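You operate a simulated robot arm through the tools that you are given. There is no shell and no other tool. Be economical: measure what you need, move in short steps, check, and stop when the job is done.

The job below is to be done with a simulated robot arm. You get a single attempt, and the scene is never put back.

## Task
Open the left drawer of the long table, take the bare stem and put it in the inside of the left drawer of the long table and shut the drawer again. Open the left door of the tall cupboard, take the bulb from the top of the ledger table and leave it on the lower shelf of the tall cupboard and shut the door again. Put the red tin on the top of the ledger table away on the top of the window table. Put the lamp from the top of the ledger table on the red notebook there. Put the tall black bottle from the top of the ledger table on the right end of the long table. Close the right drawer of the packing bench. Any order will do. Set down upright: bulb, lamp, tall black bottle.

Only the result counts: the job must be done as asked and must still hold three seconds after the hand-in. Knocking over, shifting, dropping, spilling or breaking anything else fails it.

## Robot
A 6-joint arm with a fingered hand on a trunk, on a base that drives. Base frame: it is fixed to the floor where the robot stands at the start and does not move with it; the origin is under the middle of the robot, x ahead of it, y to its left, z up; the surface under the hand at the start is at about z = 780. Readings come in mm, rad, newtons and seconds.
With the tool pointing down near the work surface it reaches from about 240 to 600 mm from the robot's upright axis, wherever it stands. Its first joint turns from -2.897 to 2.897 rad. Places, roughly: bare stem (3x3x5 cm) [-1700, 0, 700]; bulb (6x6x12 cm) [-1900, -100, 800]; inside of the left drawer of the long table [600, 100, 600]; lamp (6x6x12 cm) [-1800, -500, 800]; left door of the tall cupboard [-900, 1700, 1000]; left drawer of the long table [500, 100, 700]; lower shelf of the tall cupboard [-700, 2000, 600]; red notebook (8x12x2 cm) [-1700, -200, 700]; red tin (6x6x5 cm) [-2000, -100, 700]; right drawer of the packing bench [1300, 2100, 700]; right end of the long table [800, 400, 800]; tall black bottle (7x7x22 cm) [-1500, -100, 800]; top of the window table [-4000, -400, 700]. Payload 3.2 kg.
Tool frame: the origin (TCP) lies between the finger pads and is the grasp point; the fingertips stand 22 mm ahead of it; z points along the fingers, y is the line along which they close. The gripper opens to 112 mm. The gripper's body begins 60 mm behind the TCP. The gripper is a hand of 3 fingers: y runs from the thumb to the fingers, the wrist lies at [0, 0, -218] in the tool frame.
Orientation is told as [roll, pitch, yaw] about the base's x, y, z axes, in that order, counted from this pose: with the fingers straight down and closing along the base's y, the tool's x points along the base's -x, its y along +y and its z along -z.

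## Interface
- The arm moves only by the tool send_rows. Its argument "targets" is a list of rows, each an object of numbers (a shift or turn left out is 0): "dx", "dy", "dz": the shift along the base's x, y, z in units of 40 mm (1.0 is 40 mm); "rx", "ry", "rz": the turn, a rotation vector about the base's x, y, z in units of 6 degrees (1.0 is 6 degrees). In form: [{"dx": .., "dy": .., "dz": .., "rx": .., "ry": .., "rz": ..}, ...]. A call has 1 to 12 rows; each row shifts and turns the commanded pose from where the row before left it. A call with a number of a shift or a turn outside -1 to 1 is refused whole. Each row takes 0.2 s and may step no farther than 50 mm and 0.15 rad from the row before; otherwise, the whole call is refused. Where a pose cannot be reached the arm comes as near as it can. A force on the tool above 40 N (or 10 N above the force at the start of the call, whichever is more), or a blocked arm, ends the call early, and 0.2 s more pass. In this call time passes only in rows, and 0.2 s behind the last. The reply holds the time, the measured pose of the TCP, the force on the tool along the base axes, the opening and the grip force, in the units named above and with some noise, with the torque about the TCP (base axes, N m) and any sound that the robot's microphone picked up.
- Cameras (640 x 400 px; columns grow to the right, rows downward): "scene" is now at [8.3, 156.3, 1366.3]; the picture's right is [-0.18, -0.98, 0.00], its down [-0.79, 0.15, -0.59] and it looks along [0.58, -0.11, -0.81] (base axes); focal length 256 px, centre (320, 200). "wrist" rides on the gripper at [66, 3, -80] in the tool frame; the picture's right is [-0.05, 1.00, 0.00], its down [-0.77, -0.04, -0.64] and it looks along [-0.64, -0.03, 0.77] (tool axes); focal length 275 px, centre (320, 200). There is no depth. A picture from a camera that has moved, and an enlarged one, comes with that camera's place and axes in the base frame and with its lens. The place of the scene camera against the robot may be out by one fixed shift of up to 12 mm in any direction.
- snapshot(camera): a new picture of that camera. The clock stands still meanwhile.
- lift_body(by): slides the trunk up (or, below 0, down) by that many mm; the arm and the scene camera ride with it, the base frame stays. It gives what a move gives, with no picture.
- base_move(legs): drives the robot by 1 to 6 legs, each [ahead, turn to the left] in mm and rad, along the robot's own axes; the way and the turn of a leg run together, so that a leg with both is an arc; at most 1500 mm and 3.142 rad a leg. The arm and the cameras ride along, it lands a little off, and it stops where it bumps. It gives what a move gives.
- curl_fingers(finger1, finger2, thumb_bend): sets how far each is bent, from 0 (flat) to 100 (curled in); at 30 the hand is open as for a grip, at 70 the pads meet at the TCP. One left out holds its place. A second passes; each finger stops where it meets its share of the squeeze, and holds until it gets a number again. It is the only way to open and close the hand. It gives what a move gives, with no picture; readings hold the bend of each and the force on the fingers (four entries, about 0 where the hand has none), thumb and palm.
- head_to(pan, tilt): turns the head with the scene camera to pan (to the left, within 2.705 rad either way) and tilt (down, from -0.506 to 1.204), counted from straight ahead of the robot. It gives what a move gives.
- enlarge(camera, box): a new picture of the part [left, top, right, bottom] of that camera's present view, enlarged. The clock stands still meanwhile.
- close_job(): hands the job in; it is judged then, once.

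Work in short steps. Places have to be worked out from the pictures, the camera data and where the tool is seen: move nearer, look again, correct. Check each grasp and each placing, and mend what went wrong. You have 217 turns and 218 pictures in all, those below and enlarged ones among them. Open the gripper and draw the arm clear of the work before you hand the job in, unless the task says otherwise.

The tools are called after "Call:" as a command line: name --argument value ..., lists and objects as JSON in quotes. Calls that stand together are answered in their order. send_rows: Moves the arm, as the interface text tells. Its arguments: {"type":"object","properties":{"targets":{"type":"array","items":{"type":"object","properties":{"dx":{"type":"number"},"dy":{"type":"number"},"dz":{"type":"number"},"rx":{"type":"number"},"ry":{"type":"number"},"rz":{"type":"number"}}}}},"required":["targets"]} The other tools are called the same way: lift_body (by) slides the trunk up or down; curl_fingers (finger1, finger2, thumb_bend) moves the fingers one by one; base_move (legs) drives the base; head_to (pan, tilt) turns the head that bears the scene camera; snapshot (camera) takes a picture; enlarge (camera, box) takes an enlarged picture of a part of a camera's view; close_job () hands the job in.

At the start:

```text
time_s: 0.0
ee_pos: [312.9, 214.5, 1125.9]
tool_rot: [0.003, 0.0, -0.001]
force: [-0.4, 0.5, -0.5]
wrist_torque: [-0.01, 0.0, 0.01]
finger_gap: 111.9
grasp_force: 0.0
shape: jaw
bend: [30.0, 30.0, 30.0]
finger forces: [0.0, 0.0, 0.0, 0.0, 0.1, 0.1]
trunk travel left (down, up): [-405.0, 185.0]
robot x, y, heading: [-1.7, 1.0, 0.0]
head pan, tilt: [-0.187, 0.939]
```

scene: 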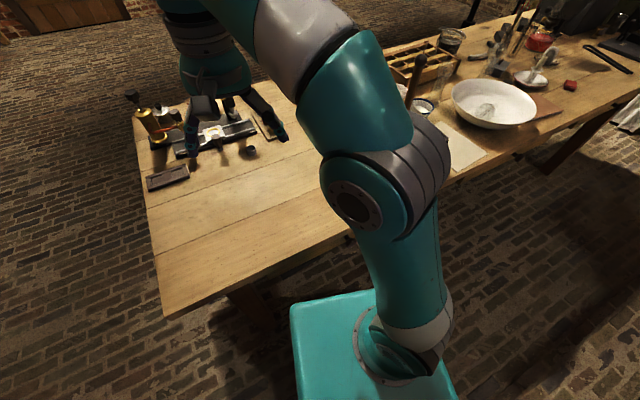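
wrist: 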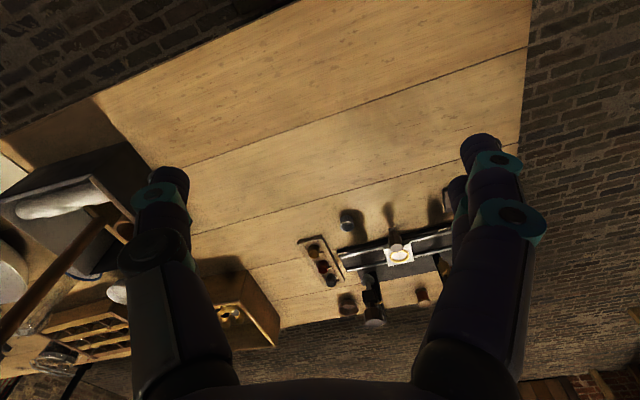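

I start by looking around: the head turns to look ahead at the long table, then elsewhere.

Call:
head_to --pan 0.6 --tilt 0.6

Call:
snapshot --camera "scene"

Call:
head_to --pan 2.6 --tilt 0.4

Call:
snapshot --camera "scene"

Call:
head_to --pan 1.6 --tilt 0.4

Call:
snapshot --camera "scene"

Call:
head_to --pan -2.7 --tilt 0.4

Call:
snapshot --camera "scene"

```text
time_s: 1.1
ee_pos: [311.6, 213.7, 1126.5]
tool_rot: [0.001, 0.0, 0.001]
force: [-0.3, -0.2, 0.5]
wrist_torque: [-0.01, 0.02, -0.02]
finger_gap: 111.8
grasp_force: 0.1
shape: jaw
bend: [30.0, 30.0, 30.0]
finger forces: [0.0, 0.0, 0.0, 0.0, 0.1, 0.1]
trunk travel left (down, up): [-405.0, 185.0]
robot x, y, heading: [-1.4, 2.5, 0.003]
head pan, tilt: [0.6, 0.6]
```

```text
215 pictures are left
camera scene: at [9.2, 219.7, 1393.9], right [0.56, -0.83, 0.0], down [-0.47, -0.32, -0.82], along [0.68, 0.47, -0.57], focal length 256 px, centre (320, 200)
```

scene: 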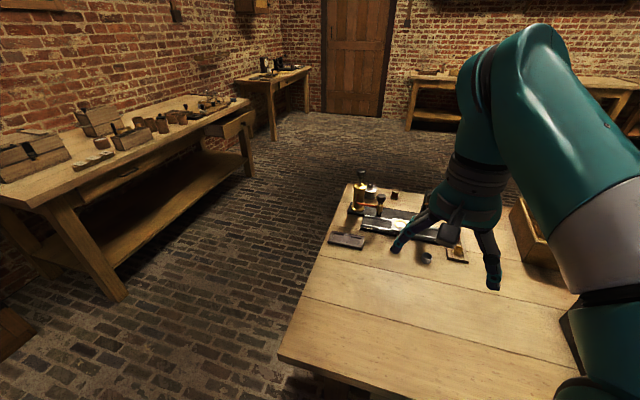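

```text
time_s: 3.0
ee_pos: [312.6, 213.5, 1126.3]
tool_rot: [0.002, 0.0, -0.001]
force: [0.2, 0.4, -0.4]
wrist_torque: [-0.02, 0.02, -0.01]
finger_gap: 111.7
grasp_force: 0.0
shape: jaw
bend: [30.0, 30.0, 30.0]
finger forces: [0.0, 0.0, 0.0, 0.0, 0.0, 0.1]
trunk travel left (down, up): [-405.0, 185.0]
robot x, y, heading: [-0.3, -0.9, 0.003]
head pan, tilt: [2.601, 0.4]
```

```text
214 pictures are left
camera scene: at [-143.1, 217.6, 1412.1], right [0.52, 0.86, 0.0], down [0.33, -0.2, -0.92], along [-0.79, 0.47, -0.39], focal length 256 px, centre (320, 200)
```

scene: 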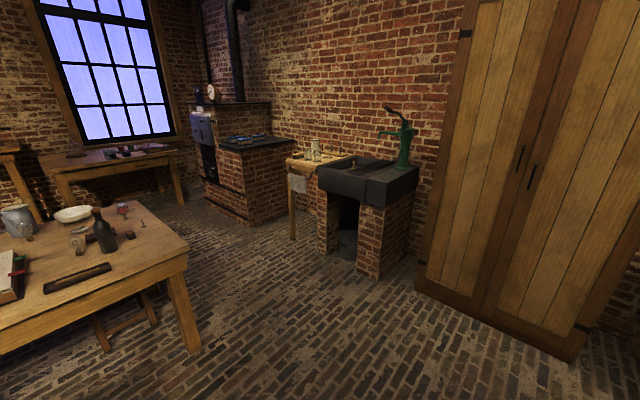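

```text
time_s: 4.3
ee_pos: [312.1, 214.2, 1126.4]
tool_rot: [0.004, 0.0, 0.0]
force: [0.0, 0.1, 0.5]
wrist_torque: [-0.01, 0.0, -0.01]
finger_gap: 112.1
grasp_force: 0.0
shape: jaw
bend: [30.0, 30.0, 30.0]
finger forces: [0.0, 0.1, 0.1, 0.1, 0.0, 0.1]
trunk travel left (down, up): [-405.0, 185.0]
robot x, y, heading: [-0.4, 1.9, 0.003]
head pan, tilt: [1.6, 0.4]
```

```text
213 pictures are left
camera scene: at [-66.6, 262.5, 1412.1], right [1.0, 0.03, 0.0], down [0.01, -0.39, -0.92], along [-0.03, 0.92, -0.39], focal length 256 px, centre (320, 200)
```

scene: 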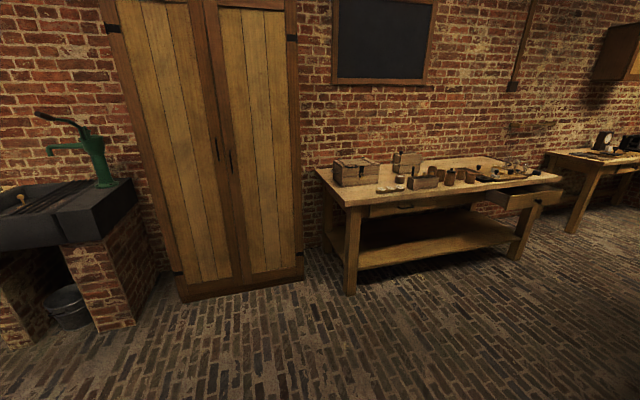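

```text
time_s: 7.8
ee_pos: [312.8, 214.7, 1127.1]
tool_rot: [0.003, 0.0, -0.001]
force: [-0.7, -0.5, -0.1]
wrist_torque: [-0.03, -0.02, 0.02]
finger_gap: 112.0
grasp_force: 0.0
shape: jaw
bend: [30.0, 30.0, 30.0]
finger forces: [0.0, 0.1, 0.1, 0.1, 0.0, 0.0]
trunk travel left (down, up): [-405.0, 185.0]
robot x, y, heading: [-0.5, 1.7, 0.001]
head pan, tilt: [-2.7, 0.4]
```

```text
212 pictures are left
camera scene: at [-147.5, 130.2, 1412.1], right [-0.43, 0.9, 0.0], down [0.35, 0.17, -0.92], along [-0.83, -0.39, -0.39], focal length 256 px, centre (320, 200)
```

scene: 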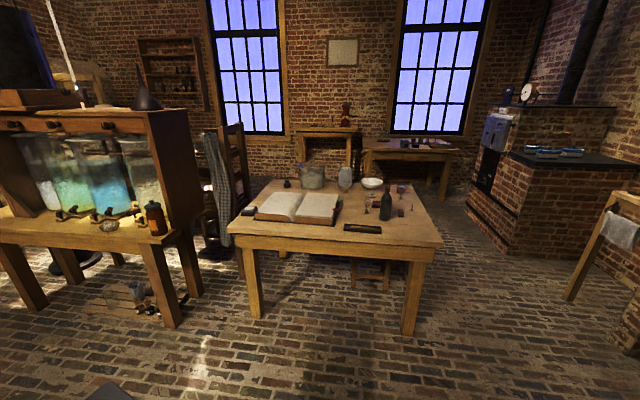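

The overview shows all pieces of furniture. Now I enlarge the ledger table and the window table.

Call:
enlarge --camera "scene" --box '[220, 160, 460, 270]'

Call:
enlarge --camera "scene" --box '[290, 100, 470, 200]'

Call:
head_to --pan 0.0 --tilt 1.0

Call:
snapshot --camera "scene"

```text
2.67 times, centred on (340, 215) of scene
camera zoom: at [-147.5, 130.2, 1412.1], right [-0.43, 0.9, 0.0], down [0.35, 0.17, -0.92], along [-0.83, -0.39, -0.39], focal length 683 px, centre (267, 160)
```

zoom: 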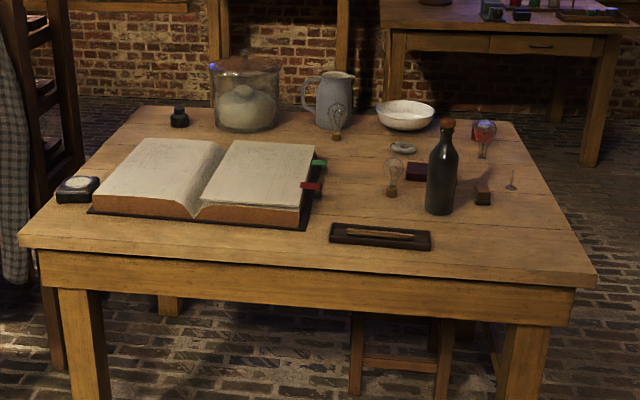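

```text
3.56 times, centred on (380, 150) of scene
camera zoom: at [-147.5, 130.2, 1412.1], right [-0.43, 0.9, 0.0], down [0.35, 0.17, -0.92], along [-0.83, -0.39, -0.39], focal length 911 px, centre (107, 378)
```

zoom: 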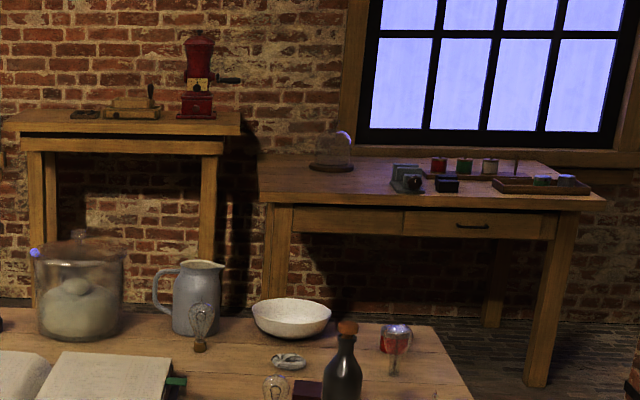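

```text
time_s: 10.2
ee_pos: [313.3, 213.6, 1125.7]
tool_rot: [0.001, 0.0, 0.0]
force: [-0.6, -0.1, 0.8]
wrist_torque: [0.04, -0.03, 0.01]
finger_gap: 111.9
grasp_force: 0.2
shape: jaw
bend: [30.0, 30.0, 30.0]
finger forces: [0.1, 0.0, 0.0, 0.0, 0.0, 0.0]
trunk travel left (down, up): [-405.0, 185.0]
robot x, y, heading: [-0.2, 2.2, 0.001]
head pan, tilt: [0.0, 1.0]
```

```text
209 pictures are left
camera scene: at [5.9, 169.8, 1361.9], right [0.0, -1.0, 0.0], down [-0.84, 0.0, -0.54], along [0.54, 0.0, -0.84], focal length 256 px, centre (320, 200)
```

scene: 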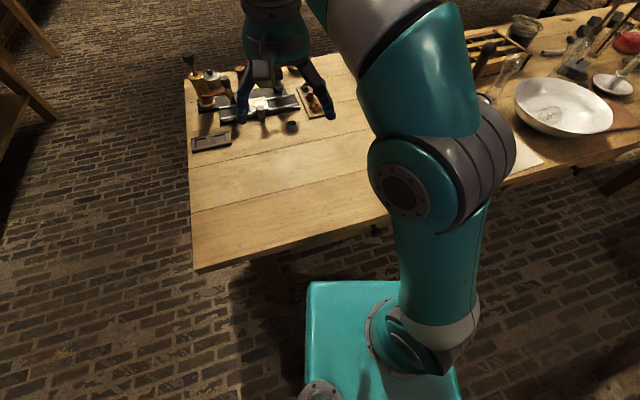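

The long table is turned about 17° with its near edge toward me. I look closer at its front edge and at its left end.

Call:
enlarge --camera "scene" --box '[180, 180, 420, 330]'

Call:
head_to --pan 0.5 --tilt 0.8

Call:
enlarge --camera "scene" --box '[260, 100, 560, 290]'

Call:
head_to --pan -0.9 --tilt 0.8

Call:
snapshot --camera "scene"

```text
2.67 times, centred on (300, 255) of scene
camera zoom: at [5.9, 169.8, 1361.9], right [0.0, -1.0, 0.0], down [-0.84, 0.0, -0.54], along [0.54, 0.0, -0.84], focal length 683 px, centre (373, 53)
```

zoom: 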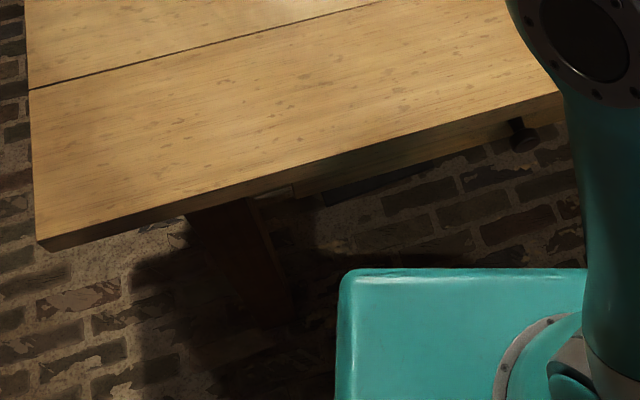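

```text
time_s: 11.1
ee_pos: [313.2, 213.3, 1125.6]
tool_rot: [0.001, 0.0, 0.0]
force: [0.3, 0.0, -0.3]
wrist_torque: [0.01, -0.01, 0.0]
finger_gap: 111.8
grasp_force: 0.0
shape: jaw
bend: [30.0, 30.0, 30.0]
finger forces: [0.0, 0.0, 0.0, 0.0, 0.0, 0.1]
trunk travel left (down, up): [-405.0, 185.0]
robot x, y, heading: [2.6, 0.1, -0.003]
head pan, tilt: [0.499, 0.799]
```

```text
2.11 times, centred on (410, 195) of scene
camera zoom: at [7.1, 208.4, 1377.0], right [0.48, -0.88, 0.0], down [-0.63, -0.34, -0.7], along [0.61, 0.33, -0.72], focal length 539 px, centre (130, 210)
```

zoom: 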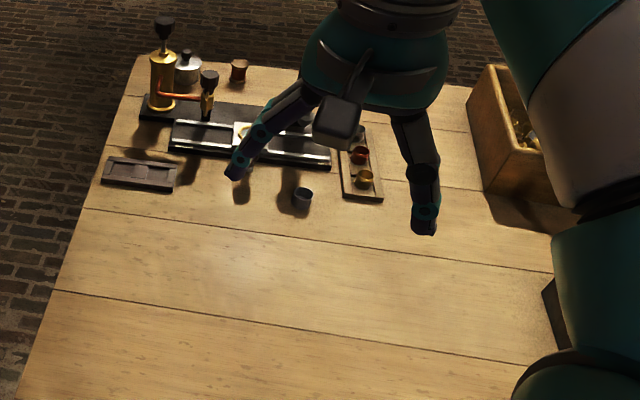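

```text
time_s: 12.7
ee_pos: [312.6, 213.6, 1126.4]
tool_rot: [0.001, -0.001, 0.0]
force: [-0.7, -0.1, 0.4]
wrist_torque: [0.0, 0.02, 0.0]
finger_gap: 111.6
grasp_force: 0.1
shape: jaw
bend: [30.0, 30.0, 30.0]
finger forces: [0.0, 0.1, 0.0, 0.0, 0.0, 0.0]
trunk travel left (down, up): [-405.0, 185.0]
robot x, y, heading: [-3.0, 0.5, -0.001]
head pan, tilt: [-0.901, 0.799]
```

```text
206 pictures are left
camera scene: at [-13.6, 106.7, 1377.0], right [-0.78, -0.62, 0.0], down [-0.45, 0.56, -0.7], along [0.43, -0.55, -0.72], focal length 256 px, centre (320, 200)
```

scene: 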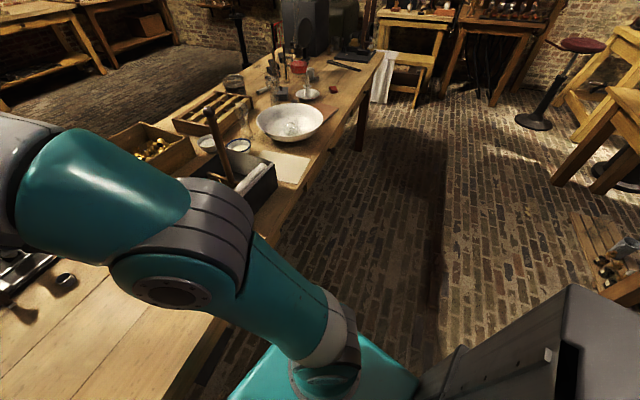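

A knob on a drawer shows under the near edge, at about [330, 10, 710]. I back away from the table and square up to it to look and to have room to pull.

Call:
base_move --legs '[[-320, 0], [0, 0.8], [-200, 0], [0, -0.49]]'

Call:
head_to --pan 0.0 --tilt 0.6

Call:
snapshot --camera "scene"

Call:
snapshot --camera "wrist"

```text
time_s: 19.5
ee_pos: [-226.3, 157.5, 1126.3]
tool_rot: [0.002, 0.001, 0.291]
force: [-0.2, 0.0, 0.3]
wrist_torque: [-0.02, -0.02, -0.01]
finger_gap: 112.0
grasp_force: 0.0
shape: jaw
bend: [30.0, 30.0, 30.0]
finger forces: [0.1, 0.0, 0.1, 0.0, 0.0, 0.1]
trunk travel left (down, up): [-405.0, 185.0]
robot x, y, heading: [-465.2, -137.7, 0.286]
head pan, tilt: [-0.901, 0.799]
```

```text
time_s: 20.7
ee_pos: [-226.3, 158.2, 1126.9]
tool_rot: [0.0, 0.0, 0.291]
force: [-0.6, -0.7, -0.3]
wrist_torque: [0.02, 0.01, 0.0]
finger_gap: 111.9
grasp_force: 0.1
shape: jaw
bend: [30.0, 30.0, 30.0]
finger forces: [0.0, 0.0, 0.0, 0.0, 0.0, 0.0]
trunk travel left (down, up): [-405.0, 185.0]
robot x, y, heading: [-467.8, -134.1, 0.293]
head pan, tilt: [0.0, 0.6]
```

```text
205 pictures are left
camera scene: at [-488.8, 33.8, 1393.9], right [0.29, -0.96, 0.0], down [-0.54, -0.16, -0.82], along [0.79, 0.24, -0.57], focal length 256 px, centre (320, 200)
```

scene: 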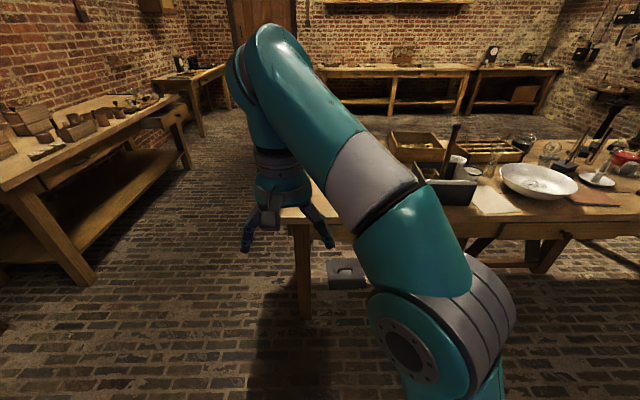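

```text
204 pictures are left
camera wrist: at [-290.9, 142.6, 1206.9], right [-0.24, 0.97, 0.0], down [0.75, 0.19, 0.64], along [0.62, 0.15, -0.77], focal length 275 px, centre (320, 200)
```

wrist: 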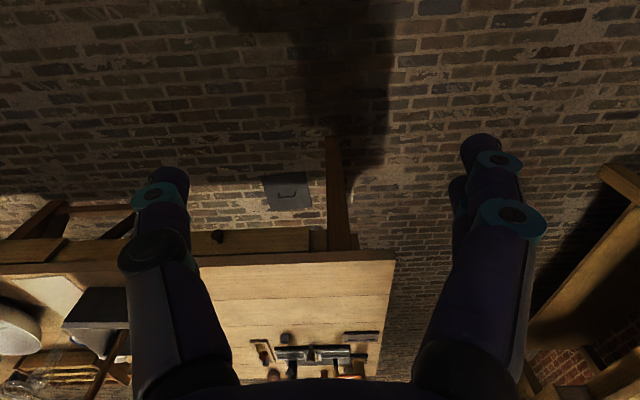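

The knob is near [335, 0, 685], and the table's edge normal is at heading ≈0.29. I lower the trunk and turn the hand level towards the knob, at a standoff.

Call:
lift_body --by -300

Call:
send_rows --targets '[{"dx": 0.55, "dy": -0.378, "rx": 0.286, "ry": -0.958}, {"dx": 0.55, "dy": -0.378, "rx": 0.286, "ry": -0.958}, {"dx": 0.55, "dy": -0.378, "rx": 0.286, "ry": -0.958}, {"dx": 0.55, "dy": -0.378, "rx": 0.286, "ry": -0.958}, {"dx": 0.55, "dy": -0.378, "rx": 0.286, "ry": -0.958}, {"dx": 0.55, "dy": -0.378, "rx": 0.286, "ry": -0.958}, {"dx": 0.55, "dy": -0.378, "rx": 0.286, "ry": -0.958}, {"dx": 0.55, "dy": -0.378, "rx": 0.286, "ry": -0.958}]'

Call:
send_rows --targets '[{"dx": 0.55, "dy": -0.378, "rx": 0.286, "ry": -0.958}, {"dx": 0.55, "dy": -0.378, "rx": 0.286, "ry": -0.958}, {"dx": 0.55, "dy": -0.378, "rx": 0.286, "ry": -0.958}, {"dx": 0.55, "dy": -0.378, "rx": 0.286, "ry": -0.958}, {"dx": 0.55, "dy": -0.378, "rx": 0.286, "ry": -0.958}, {"dx": 0.55, "dy": -0.378, "rx": 0.286, "ry": -0.958}, {"dx": 0.55, "dy": -0.378, "rx": 0.286, "ry": -0.958}]'

Call:
snapshot --camera "scene"

Call:
snapshot --camera "wrist"

```text
time_s: 23.7
ee_pos: [-225.1, 157.1, 827.8]
tool_rot: [0.0, 0.0, 0.289]
force: [0.7, -0.5, 0.2]
wrist_torque: [0.03, 0.02, 0.02]
finger_gap: 111.9
grasp_force: 0.0
shape: jaw
bend: [30.0, 30.0, 30.0]
finger forces: [0.1, 0.0, 0.1, 0.1, 0.1, 0.0]
trunk travel left (down, up): [-105.0, 485.0]
robot x, y, heading: [-467.6, -135.4, 0.289]
head pan, tilt: [0.0, 0.6]
```

```text
time_s: 25.5
ee_pos: [-50.2, 37.5, 827.7]
tool_rot: [0.002, -0.839, 0.292]
force: [-0.2, -0.3, -0.1]
wrist_torque: [0.03, 0.01, -0.04]
finger_gap: 112.0
grasp_force: 0.1
shape: jaw
bend: [30.0, 30.0, 30.0]
finger forces: [0.0, 0.0, 0.0, 0.0, 0.0, 0.0]
trunk travel left (down, up): [-105.0, 485.0]
robot x, y, heading: [-464.4, -136.6, 0.292]
head pan, tilt: [0.0, 0.6]
```

```text
time_s: 27.1
ee_pos: [113.5, -38.2, 950.3]
tool_rot: [0.148, -1.549, 0.137]
force: [0.2, 0.3, 0.6]
wrist_torque: [0.0, -0.01, -0.01]
finger_gap: 111.9
grasp_force: 0.1
shape: jaw
bend: [30.0, 30.0, 30.0]
finger forces: [0.1, 0.0, 0.0, 0.0, 0.0, 0.1]
out of reach, approached as far as the arm can: row 5, 6, 7
trunk travel left (down, up): [-105.0, 485.0]
robot x, y, heading: [-467.2, -141.1, 0.292]
head pan, tilt: [0.0, 0.6]
```

```text
203 pictures are left
camera scene: at [-489.0, 33.8, 1093.9], right [0.29, -0.96, 0.0], down [-0.54, -0.16, -0.83], along [0.79, 0.24, -0.56], focal length 256 px, centre (320, 200)
```

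scene: 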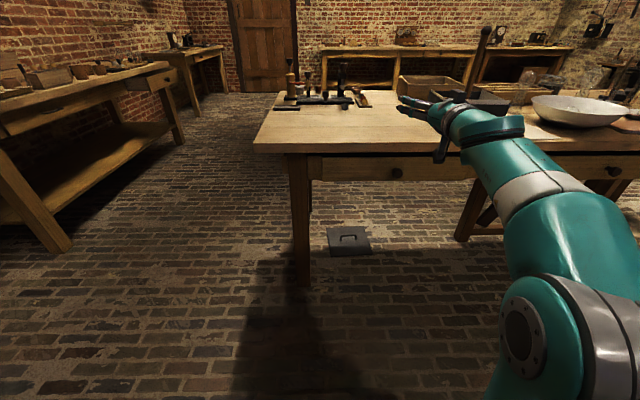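

```text
202 pictures are left
camera wrist: at [33.3, -56.4, 885.7], right [-0.28, 0.96, 0.05], down [-0.58, -0.21, 0.78], along [0.76, 0.19, 0.62], focal length 275 px, centre (320, 200)
```

wrist: 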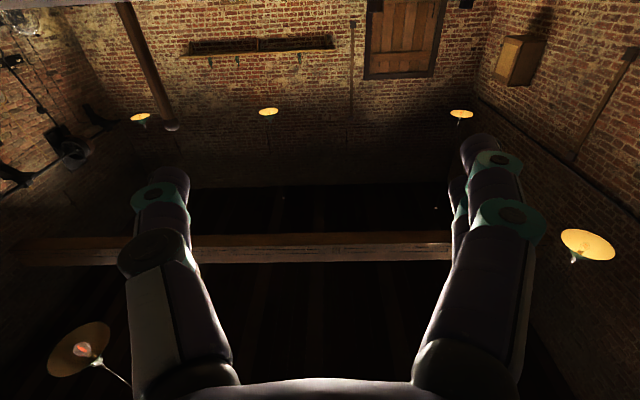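

Both drawers show now; the left knob is at about [335, 4, 678]. The arm came out high, so I move it down level.

Call:
send_rows --targets '[{"dz": -1}, {"dz": -1}, {"dz": -1}, {"dz": -1}]'

```text
time_s: 28.1
ee_pos: [130.0, -79.7, 850.5]
tool_rot: [-0.19, -1.46, 0.241]
force: [0.6, 0.0, 0.5]
wrist_torque: [-0.04, 0.0, -0.01]
finger_gap: 111.8
grasp_force: 0.1
shape: jaw
bend: [30.0, 30.0, 30.0]
finger forces: [0.0, 0.0, 0.0, 0.0, 0.1, 0.0]
out of reach, approached as far as the arm can: row 1, 2, 3, 4
trunk travel left (down, up): [-105.0, 485.0]
robot x, y, heading: [-462.5, -136.7, 0.288]
head pan, tilt: [0.0, 0.6]
```

The wrist seems too near the trunk for a level hand. I lower the trunk to the end and reach farther ahead, still short of the table edge.

Call:
lift_body --by -100

Call:
send_rows --targets '[{"dx": 0.958, "dy": 0.286}, {"dx": 0.958, "dy": 0.286}, {"dx": 0.958, "dy": 0.286}]'

Call:
snapshot --camera "scene"

```text
time_s: 29.4
ee_pos: [130.4, -78.8, 750.8]
tool_rot: [-0.17, -1.462, 0.223]
force: [0.3, 0.2, 0.6]
wrist_torque: [0.0, -0.01, -0.02]
finger_gap: 111.9
grasp_force: 0.0
shape: jaw
bend: [30.0, 30.0, 30.0]
finger forces: [0.1, 0.0, 0.0, 0.0, 0.0, 0.0]
trunk travel left (down, up): [-5.0, 585.0]
robot x, y, heading: [-467.1, -137.3, 0.289]
head pan, tilt: [0.0, 0.6]
```

```text
time_s: 30.2
ee_pos: [242.3, -45.8, 745.5]
tool_rot: [-0.173, -1.47, 0.229]
force: [-0.9, 0.3, -0.3]
wrist_torque: [0.03, -0.02, -0.06]
finger_gap: 111.5
grasp_force: 0.1
shape: jaw
bend: [30.0, 30.0, 30.0]
finger forces: [0.0, 0.0, 0.1, 0.1, 0.1, 0.1]
out of reach, approached as far as the arm can: row 3
trunk travel left (down, up): [-5.0, 585.0]
robot x, y, heading: [-462.5, -142.0, 0.294]
head pan, tilt: [0.0, 0.6]
```

```text
201 pictures are left
camera scene: at [-489.1, 33.7, 994.0], right [0.29, -0.96, 0.0], down [-0.54, -0.16, -0.83], along [0.79, 0.24, -0.56], focal length 256 px, centre (320, 200)
```

scene: 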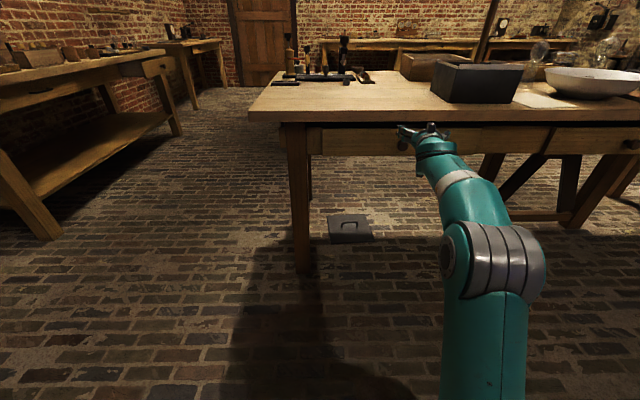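

The far limit is about 700 mm ahead. I draw back, straighten the hand's yaw, and then drive a little nearer.

Call:
send_rows --targets '[{"dx": -0.958, "dy": -0.286, "rz": 0.75}, {"dx": -0.958, "dy": -0.286, "rz": 0.75}, {"rz": 0.7, "rx": 0.14, "ry": -0.46, "dz": -0.5}, {"rx": 0.14, "ry": -0.46, "dz": -0.5}]'

```text
time_s: 31.2
ee_pos: [202.2, -65.2, 716.3]
tool_rot: [-2.69, -1.536, 2.909]
force: [0.0, 0.4, -0.1]
wrist_torque: [0.0, 0.01, 0.02]
finger_gap: 111.9
grasp_force: 0.1
shape: jaw
bend: [30.0, 30.0, 30.0]
finger forces: [0.1, 0.0, 0.0, 0.2, 0.0, 0.0]
out of reach, approached as far as the arm can: row 1, 2
trunk travel left (down, up): [-5.0, 585.0]
robot x, y, heading: [-466.1, -138.4, 0.293]
head pan, tilt: [0.0, 0.6]
```

Now the hand is nearly level at yaw 0.22. I lower to the knob's height and drive 60 mm ahead, then look through both cameras.

Call:
send_rows --targets '[{"dz": -0.5, "rz": 0.3}, {"dz": -0.4, "rz": 0.3}]'

Call:
base_move --legs '[[60, 0]]'

Call:
snapshot --camera "wrist"

Call:
enlarge --camera "scene" --box '[300, 80, 560, 240]'

```text
time_s: 31.8
ee_pos: [201.4, -65.7, 679.7]
tool_rot: [-2.673, -1.536, 2.956]
force: [0.0, 0.1, -0.3]
wrist_torque: [0.02, -0.01, -0.01]
finger_gap: 111.8
grasp_force: 0.1
shape: jaw
bend: [30.0, 30.0, 30.0]
finger forces: [0.1, 0.0, 0.1, 0.1, 0.0, 0.1]
trunk travel left (down, up): [-5.0, 585.0]
robot x, y, heading: [-466.1, -136.9, 0.293]
head pan, tilt: [0.0, 0.6]
```

```text
time_s: 32.8
ee_pos: [260.8, -49.3, 680.3]
tool_rot: [-2.679, -1.538, 2.961]
force: [1.4, 0.4, -0.4]
wrist_torque: [0.01, 0.01, 0.0]
finger_gap: 112.1
grasp_force: 0.0
shape: jaw
bend: [30.0, 30.0, 30.0]
finger forces: [0.0, 0.0, 0.1, 0.2, 0.0, 0.1]
trunk travel left (down, up): [-5.0, 585.0]
robot x, y, heading: [-408.2, -122.3, 0.286]
head pan, tilt: [0.0, 0.6]
```

```text
200 pictures are left
camera wrist: at [183.8, -68.3, 612.1], right [-0.28, 0.96, 0.03], down [-0.63, -0.21, 0.75], along [0.73, 0.19, 0.66], focal length 275 px, centre (320, 200)
```

wrist: 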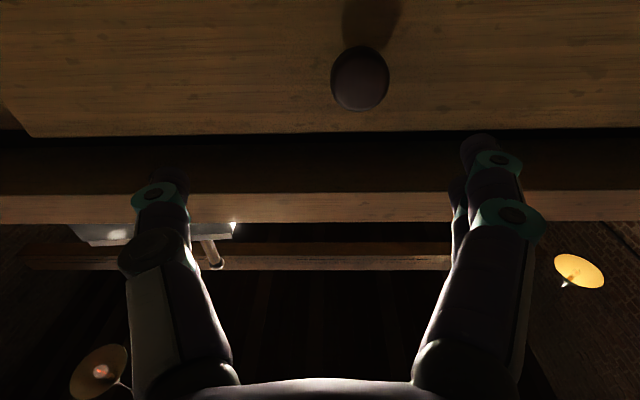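

```text
2.46 times, centred on (430, 160) of scene
camera zoom: at [-430.7, 51.1, 993.9], right [0.29, -0.96, 0.0], down [-0.54, -0.16, -0.83], along [0.79, 0.24, -0.56], focal length 630 px, centre (49, 298)
```

zoom: 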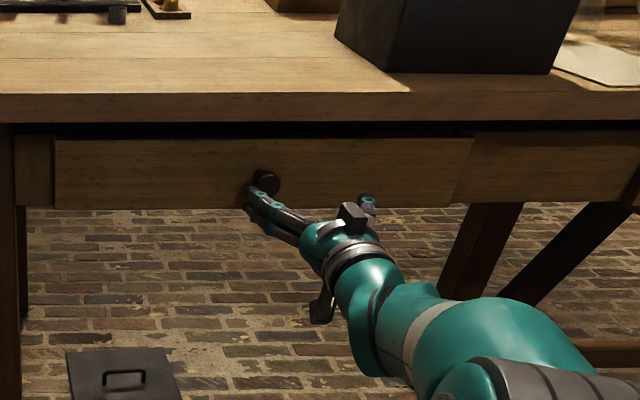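

Triangulating both views puts the knob at [356, 6, 671]. I shift the hand sideways and down onto its axis, then drive forward so the pads flank it.

Call:
send_rows --targets '[{"dx": -0.19, "dy": 0.65, "dz": -0.22}]'

Call:
base_move --legs '[[92, 0]]'

Call:
snapshot --camera "wrist"

```text
time_s: 33.2
ee_pos: [252.9, -22.2, 671.0]
tool_rot: [-2.699, -1.538, 2.979]
force: [0.5, -0.2, 0.3]
wrist_torque: [-0.01, 0.0, -0.01]
finger_gap: 111.8
grasp_force: 0.1
shape: jaw
bend: [30.0, 30.0, 30.0]
finger forces: [0.0, 0.0, 0.0, 0.0, 0.0, 0.0]
trunk travel left (down, up): [-5.0, 585.0]
robot x, y, heading: [-405.9, -120.4, 0.288]
head pan, tilt: [0.0, 0.6]
```

```text
time_s: 34.3
ee_pos: [340.7, 2.8, 669.9]
tool_rot: [-2.681, -1.538, 2.959]
force: [-0.4, -0.2, 0.7]
wrist_torque: [0.01, 0.01, -0.03]
finger_gap: 112.1
grasp_force: 0.0
shape: jaw
bend: [30.0, 30.0, 30.0]
finger forces: [0.0, 0.0, 0.0, 0.0, 0.1, 0.0]
trunk travel left (down, up): [-5.0, 585.0]
robot x, y, heading: [-318.4, -95.3, 0.292]
head pan, tilt: [0.0, 0.6]
```

```text
198 pictures are left
camera wrist: at [264.3, -17.1, 602.3], right [-0.28, 0.96, 0.03], down [-0.63, -0.21, 0.75], along [0.73, 0.19, 0.66], focal length 275 px, centre (320, 200)
```

wrist: 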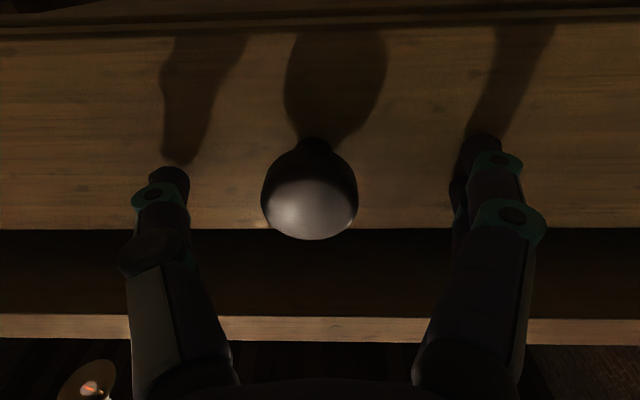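

The knob lies between the fingers. I close the hand on it.

Call:
curl_fingers --finger1 70 --finger2 70 --thumb_bend 70

Call:
snapshot --camera "wrist"

```text
time_s: 35.3
ee_pos: [339.1, 1.5, 672.4]
tool_rot: [-2.736, -1.533, 3.018]
force: [-14.9, -10.6, 6.0]
wrist_torque: [0.02, 0.21, 1.2]
finger_gap: 52.3
grasp_force: 16.1
shape: fingers
bend: [52.0, 70.0, 66.0]
finger forces: [20.3, 0.0, 0.0, 0.1, 11.9, 0.0]
trunk travel left (down, up): [-5.0, 585.0]
robot x, y, heading: [-320.0, -92.3, 0.29]
head pan, tilt: [0.0, 0.6]
```

```text
197 pictures are left
camera wrist: at [263.5, -17.8, 603.9], right [-0.28, 0.96, 0.03], down [-0.63, -0.21, 0.75], along [0.73, 0.19, 0.66], focal length 275 px, centre (320, 200)
```

wrist: 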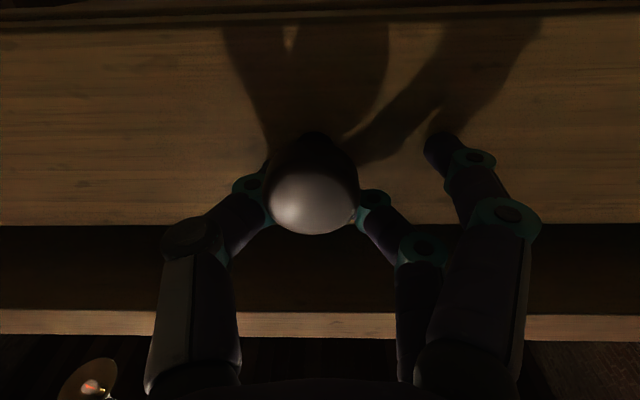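

The fingers hold the knob with about 16 N. I drive back a little to see whether the drawer follows.

Call:
base_move --legs '[[-60, 0]]'

Call:
snapshot --camera "wrist"

Call:
snapshot --camera "scene"

```text
time_s: 36.3
ee_pos: [283.6, -15.8, 672.0]
tool_rot: [-2.717, -1.537, 2.997]
force: [2.6, -9.9, 4.2]
wrist_torque: [-0.09, 0.05, 0.21]
finger_gap: 32.8
grasp_force: 9.8
shape: fingers
bend: [64.0, 70.0, 65.0]
finger forces: [5.1, 0.0, 0.1, 0.0, 12.9, 0.1]
trunk travel left (down, up): [-5.0, 585.0]
robot x, y, heading: [-378.1, -110.2, 0.285]
head pan, tilt: [0.0, 0.6]
```

```text
196 pictures are left
camera wrist: at [206.6, -35.3, 602.6], right [-0.28, 0.96, 0.03], down [-0.63, -0.21, 0.75], along [0.73, 0.19, 0.66], focal length 275 px, centre (320, 200)
```

wrist: 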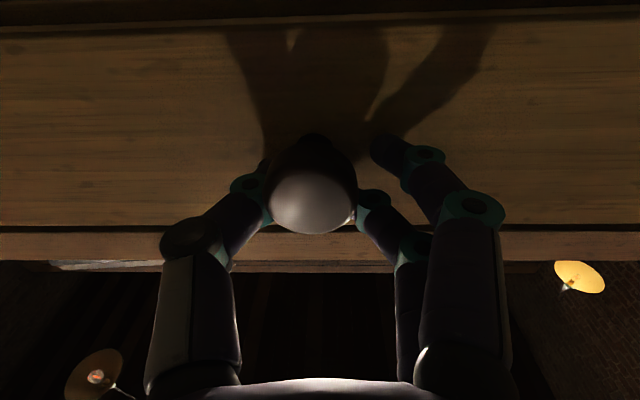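

```text
195 pictures are left
camera scene: at [-400.1, 59.4, 994.1], right [0.28, -0.96, 0.0], down [-0.54, -0.16, -0.83], along [0.79, 0.23, -0.56], focal length 256 px, centre (320, 200)
```

scene: 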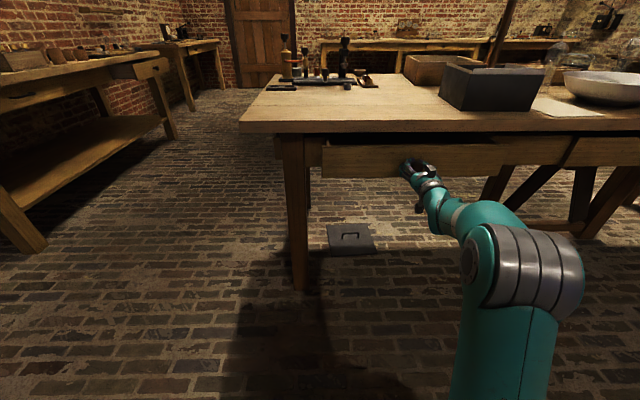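

The drawer is following. I pull it another 120 mm.

Call:
base_move --legs '[[-120, 0]]'

Call:
snapshot --camera "scene"

```text
time_s: 37.5
ee_pos: [168.5, -50.4, 670.6]
tool_rot: [-2.742, -1.538, 3.018]
force: [3.7, -14.4, 3.4]
wrist_torque: [-0.1, 0.02, 0.03]
finger_gap: 32.3
grasp_force: 10.2
shape: fingers
bend: [65.0, 70.0, 65.0]
finger forces: [3.8, 0.2, 0.0, 0.0, 15.2, 0.1]
trunk travel left (down, up): [-5.0, 585.0]
robot x, y, heading: [-490.6, -146.2, 0.286]
head pan, tilt: [0.0, 0.6]
```

```text
194 pictures are left
camera scene: at [-513.8, 25.5, 994.2], right [0.28, -0.96, 0.0], down [-0.54, -0.16, -0.83], along [0.79, 0.23, -0.56], focal length 256 px, centre (320, 200)
```

scene: 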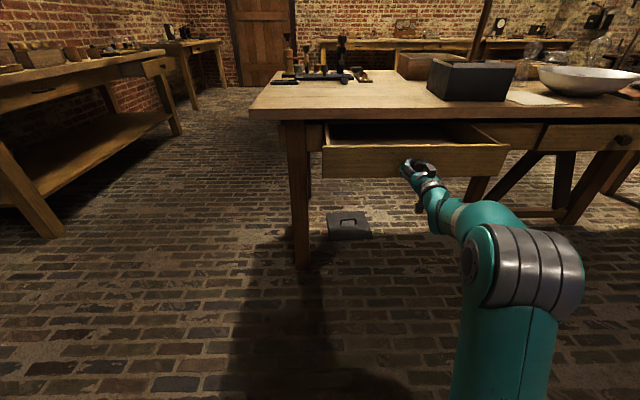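

Open about 180 mm. I pull another 50, let go and back off.

Call:
base_move --legs '[[-50, 0]]'

Call:
curl_fingers --finger1 30 --finger2 30 --thumb_bend 30

Call:
base_move --legs '[[-250, 0]]'

Call:
lift_body --by 400

Call:
head_to --pan 0.0 --tilt 0.6

Call:
snapshot --camera "scene"

```text
time_s: 38.4
ee_pos: [120.9, -65.2, 670.6]
tool_rot: [-2.753, -1.538, 3.033]
force: [4.0, -14.4, 2.7]
wrist_torque: [-0.06, 0.01, 0.04]
finger_gap: 33.3
grasp_force: 9.1
shape: fingers
bend: [64.0, 70.0, 65.0]
finger forces: [2.3, 0.1, 0.1, 0.1, 15.8, 0.0]
trunk travel left (down, up): [-5.0, 585.0]
robot x, y, heading: [-538.8, -154.3, 0.284]
head pan, tilt: [0.0, 0.6]
```

```text
time_s: 39.4
ee_pos: [120.6, -64.6, 670.9]
tool_rot: [-2.717, -1.537, 2.994]
force: [-1.1, 0.0, -0.3]
wrist_torque: [-0.01, 0.01, -0.01]
finger_gap: 111.2
grasp_force: 0.1
shape: fingers
bend: [30.0, 30.0, 30.0]
finger forces: [0.0, 0.0, 0.0, 0.1, 0.0, 0.0]
trunk travel left (down, up): [-5.0, 585.0]
robot x, y, heading: [-538.1, -158.6, 0.283]
head pan, tilt: [0.0, 0.6]
```

```text
time_s: 41.2
ee_pos: [-115.2, -134.8, 671.1]
tool_rot: [-2.716, -1.538, 2.993]
force: [-0.4, 0.5, 0.8]
wrist_torque: [0.04, 0.01, 0.02]
finger_gap: 111.3
grasp_force: 0.0
shape: fingers
bend: [30.0, 30.0, 30.0]
finger forces: [0.0, 0.0, 0.0, 0.0, 0.1, 0.1]
trunk travel left (down, up): [-5.0, 585.0]
robot x, y, heading: [-776.3, -233.0, 0.283]
head pan, tilt: [0.0, 0.6]
```

```text
time_s: 45.0
ee_pos: [-116.3, -134.8, 1070.6]
tool_rot: [-2.716, -1.537, 2.991]
force: [0.0, -0.8, -0.2]
wrist_torque: [0.03, 0.02, 0.03]
finger_gap: 111.5
grasp_force: 0.0
shape: fingers
bend: [30.0, 30.0, 30.0]
finger forces: [0.0, 0.0, 0.1, 0.0, 0.1, 0.1]
trunk travel left (down, up): [-405.0, 185.0]
robot x, y, heading: [-778.1, -232.2, 0.287]
head pan, tilt: [0.0, 0.6]
```

```text
time_s: 45.6
ee_pos: [-116.0, -135.8, 1070.5]
tool_rot: [-2.719, -1.539, 2.991]
force: [-0.3, -0.5, 0.6]
wrist_torque: [-0.02, -0.03, -0.01]
finger_gap: 111.2
grasp_force: 0.0
shape: fingers
bend: [30.0, 30.0, 30.0]
finger forces: [0.0, 0.0, 0.0, 0.1, 0.1, 0.0]
trunk travel left (down, up): [-405.0, 185.0]
robot x, y, heading: [-775.2, -227.4, 0.283]
head pan, tilt: [0.0, 0.6]
```

```text
193 pictures are left
camera scene: at [-798.4, -56.5, 1393.9], right [0.28, -0.96, 0.0], down [-0.54, -0.16, -0.83], along [0.79, 0.23, -0.56], focal length 256 px, centre (320, 200)
```

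scene: 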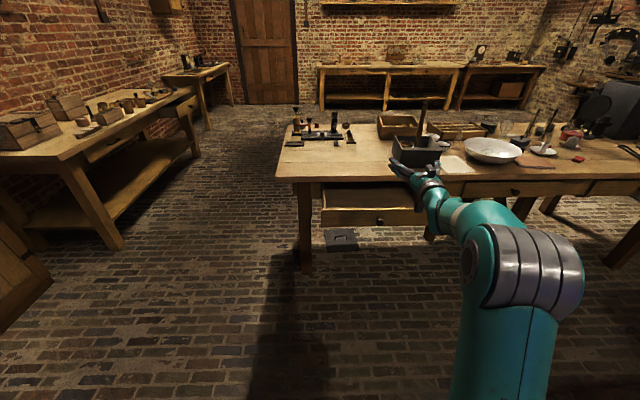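

The drawer is well open. The room is turned by ≈0.288 rad; the left cupboard door's handle is about at world z 1090. With the hand still level I drive to face the cupboard.

Call:
base_move --legs '[[0, 1.128], [1150, 0], [0, 0.448]]'

Call:
head_to --pan 0.0 --tilt 0.4

Call:
snapshot --camera "scene"

Call:
snapshot --camera "wrist"

```text
time_s: 55.7
ee_pos: [-739.1, 1564.2, 1072.4]
tool_rot: [-2.716, -1.538, -1.68]
force: [0.1, -0.3, -0.1]
wrist_torque: [-0.01, 0.04, 0.02]
finger_gap: 111.1
grasp_force: 0.1
shape: fingers
bend: [30.0, 30.0, 30.0]
finger forces: [0.0, 0.0, 0.1, 0.1, 0.1, 0.1]
trunk travel left (down, up): [-405.0, 185.0]
robot x, y, heading: [-620.1, 909.5, 1.892]
head pan, tilt: [0.0, 0.6]
```

```text
time_s: 56.4
ee_pos: [-738.1, 1563.9, 1070.6]
tool_rot: [-2.721, -1.537, -1.677]
force: [0.8, 0.2, -0.3]
wrist_torque: [0.01, -0.02, 0.03]
finger_gap: 111.1
grasp_force: 0.0
shape: fingers
bend: [30.0, 30.0, 30.0]
finger forces: [0.0, 0.1, 0.0, 0.0, 0.0, 0.0]
trunk travel left (down, up): [-405.0, 185.0]
robot x, y, heading: [-618.4, 909.4, 1.896]
head pan, tilt: [0.0, 0.4]
```

```text
192 pictures are left
camera scene: at [-791.0, 891.5, 1412.1], right [0.95, 0.32, 0.0], down [0.12, -0.37, -0.92], along [-0.29, 0.87, -0.39], focal length 256 px, centre (320, 200)
```

scene: 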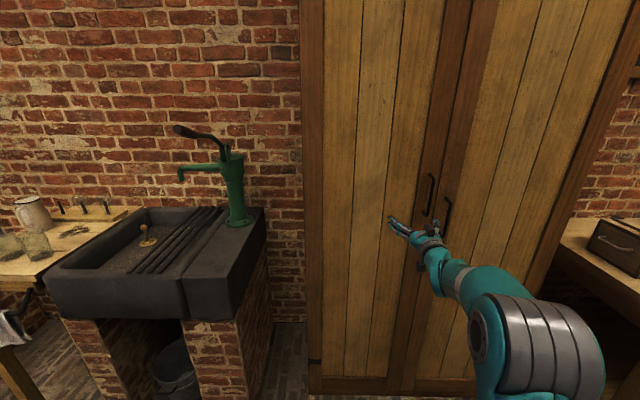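

```text
191 pictures are left
camera wrist: at [-716.8, 1490.3, 1002.6], right [-0.95, -0.31, 0.03], down [0.23, -0.62, 0.75], along [-0.21, 0.72, 0.66], focal length 275 px, centre (320, 200)
```

wrist: 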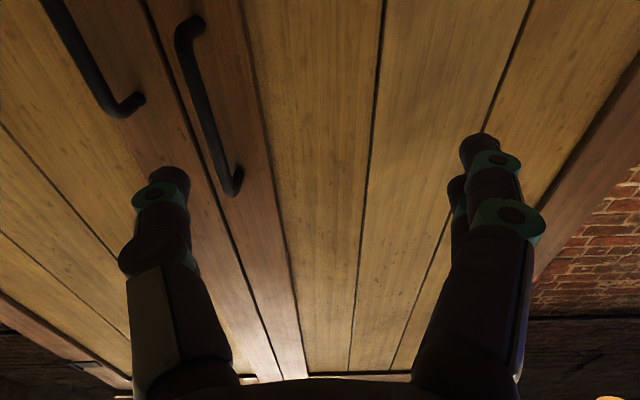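

Triangulated: handle of the left door at room coordinates U≈-176, V≈1848 (world ≈[-697, 1720]), z 1035–1175. I shift the hand right and up to it, staying short.

Call:
lift_body --by 34

Call:
send_rows --targets '[{"dx": 0.67, "dy": 0.2}, {"dx": 0.67, "dy": 0.2}, {"dx": 0.67, "dy": 0.2}]'

Call:
snapshot --camera "wrist"

```text
time_s: 57.2
ee_pos: [-738.4, 1563.8, 1106.0]
tool_rot: [-2.718, -1.538, -1.678]
force: [-0.4, -0.3, 0.4]
wrist_torque: [0.0, 0.0, -0.01]
finger_gap: 111.1
grasp_force: 0.1
shape: fingers
bend: [30.0, 30.0, 30.0]
finger forces: [0.0, 0.0, 0.0, 0.0, 0.0, 0.1]
trunk travel left (down, up): [-439.0, 151.0]
robot x, y, heading: [-620.3, 910.5, 1.896]
head pan, tilt: [0.0, 0.4]
```

```text
time_s: 58.0
ee_pos: [-658.6, 1588.4, 1105.2]
tool_rot: [-2.72, -1.535, -1.678]
force: [-0.1, 0.0, -0.2]
wrist_torque: [-0.01, -0.02, 0.03]
finger_gap: 111.1
grasp_force: 0.1
shape: fingers
bend: [30.0, 30.0, 30.0]
finger forces: [0.0, 0.1, 0.0, 0.0, 0.0, 0.0]
trunk travel left (down, up): [-439.0, 151.0]
robot x, y, heading: [-620.9, 910.7, 1.898]
head pan, tilt: [0.0, 0.4]
```

```text
190 pictures are left
camera wrist: at [-636.5, 1514.6, 1036.8], right [-0.95, -0.31, 0.03], down [0.23, -0.62, 0.75], along [-0.21, 0.72, 0.66], focal length 275 px, centre (320, 200)
```

wrist: 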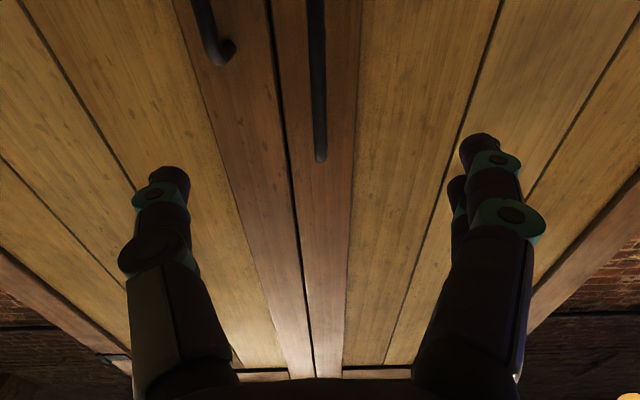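

The handle is centred. The other handle is near, so I bend the thumb halfway first and then drive onto the bar.

Call:
curl_fingers --thumb_bend 50

Call:
base_move --legs '[[95, 0]]'

Call:
snapshot --camera "wrist"

```text
time_s: 59.0
ee_pos: [-658.9, 1589.2, 1106.0]
tool_rot: [-2.72, -1.539, -1.678]
force: [0.4, 0.8, 1.5]
wrist_torque: [-0.03, -0.01, -0.02]
finger_gap: 83.4
grasp_force: 0.0
shape: fingers
bend: [30.0, 30.0, 50.0]
finger forces: [0.0, 0.0, 0.0, 0.0, 0.1, 0.0]
trunk travel left (down, up): [-439.0, 151.0]
robot x, y, heading: [-618.0, 911.2, 1.893]
head pan, tilt: [0.0, 0.4]
```

```text
time_s: 60.1
ee_pos: [-689.7, 1678.7, 1105.7]
tool_rot: [-2.714, -1.537, -1.682]
force: [-0.3, -0.3, 0.3]
wrist_torque: [0.0, -0.04, 0.03]
finger_gap: 83.4
grasp_force: 0.1
shape: fingers
bend: [30.0, 30.0, 50.0]
finger forces: [0.0, 0.0, 0.0, 0.1, 0.0, 0.1]
trunk travel left (down, up): [-439.0, 151.0]
robot x, y, heading: [-647.8, 998.4, 1.897]
head pan, tilt: [0.0, 0.4]
```

```text
189 pictures are left
camera wrist: at [-666.8, 1605.2, 1036.5], right [-0.95, -0.31, 0.03], down [0.23, -0.62, 0.75], along [-0.21, 0.72, 0.66], focal length 275 px, centre (320, 200)
```

wrist: 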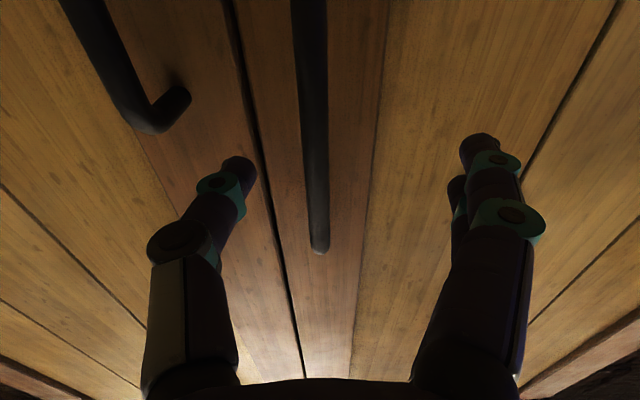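

Clear of the other handle. I go 36 mm more and close.

Call:
base_move --legs '[[36, 0]]'

Call:
snapshot --camera "wrist"

Call:
curl_fingers --finger1 75 --finger2 75 --thumb_bend 75

Call:
snapshot --camera "wrist"

```text
time_s: 61.0
ee_pos: [-695.0, 1708.9, 1105.7]
tool_rot: [-2.749, -1.54, -1.654]
force: [1.5, -6.1, -0.5]
wrist_torque: [-0.06, 0.0, -0.22]
finger_gap: 82.0
grasp_force: 2.5
shape: fingers
bend: [30.0, 30.0, 51.0]
finger forces: [0.0, 0.0, 0.0, 0.0, 5.7, 0.0]
trunk travel left (down, up): [-439.0, 151.0]
robot x, y, heading: [-661.5, 1031.0, 1.893]
head pan, tilt: [0.0, 0.4]
stopped in leg 1: the force on the tool passed its limit at 90 N (the readings are from after the stop); the commanded pose is now the measured one
```

```text
188 pictures are left
camera wrist: at [-674.1, 1633.3, 1036.4], right [-0.95, -0.31, 0.03], down [0.23, -0.62, 0.75], along [-0.21, 0.72, 0.66], focal length 275 px, centre (320, 200)
```

wrist: 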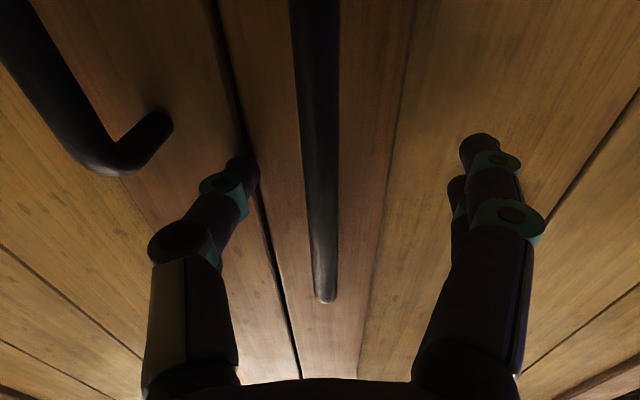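

```text
time_s: 62.0
ee_pos: [-700.6, 1708.2, 1104.5]
tool_rot: [-2.629, -1.539, -1.776]
force: [-18.8, -7.4, -3.8]
wrist_torque: [-0.09, -0.13, 0.65]
finger_gap: 18.6
grasp_force: 11.1
shape: fingers
bend: [54.0, 54.0, 74.0]
finger forces: [11.1, 10.3, 0.0, 0.1, 1.3, 0.1]
trunk travel left (down, up): [-439.0, 151.0]
robot x, y, heading: [-657.2, 1027.9, 1.892]
head pan, tilt: [0.0, 0.4]
```

```text
187 pictures are left
camera wrist: at [-677.0, 1633.5, 1036.1], right [-0.95, -0.31, 0.03], down [0.22, -0.62, 0.75], along [-0.21, 0.72, 0.66], focal length 275 px, centre (320, 200)
```

wrist: 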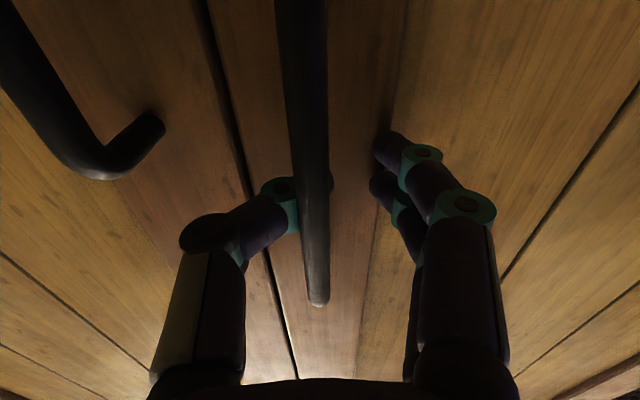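

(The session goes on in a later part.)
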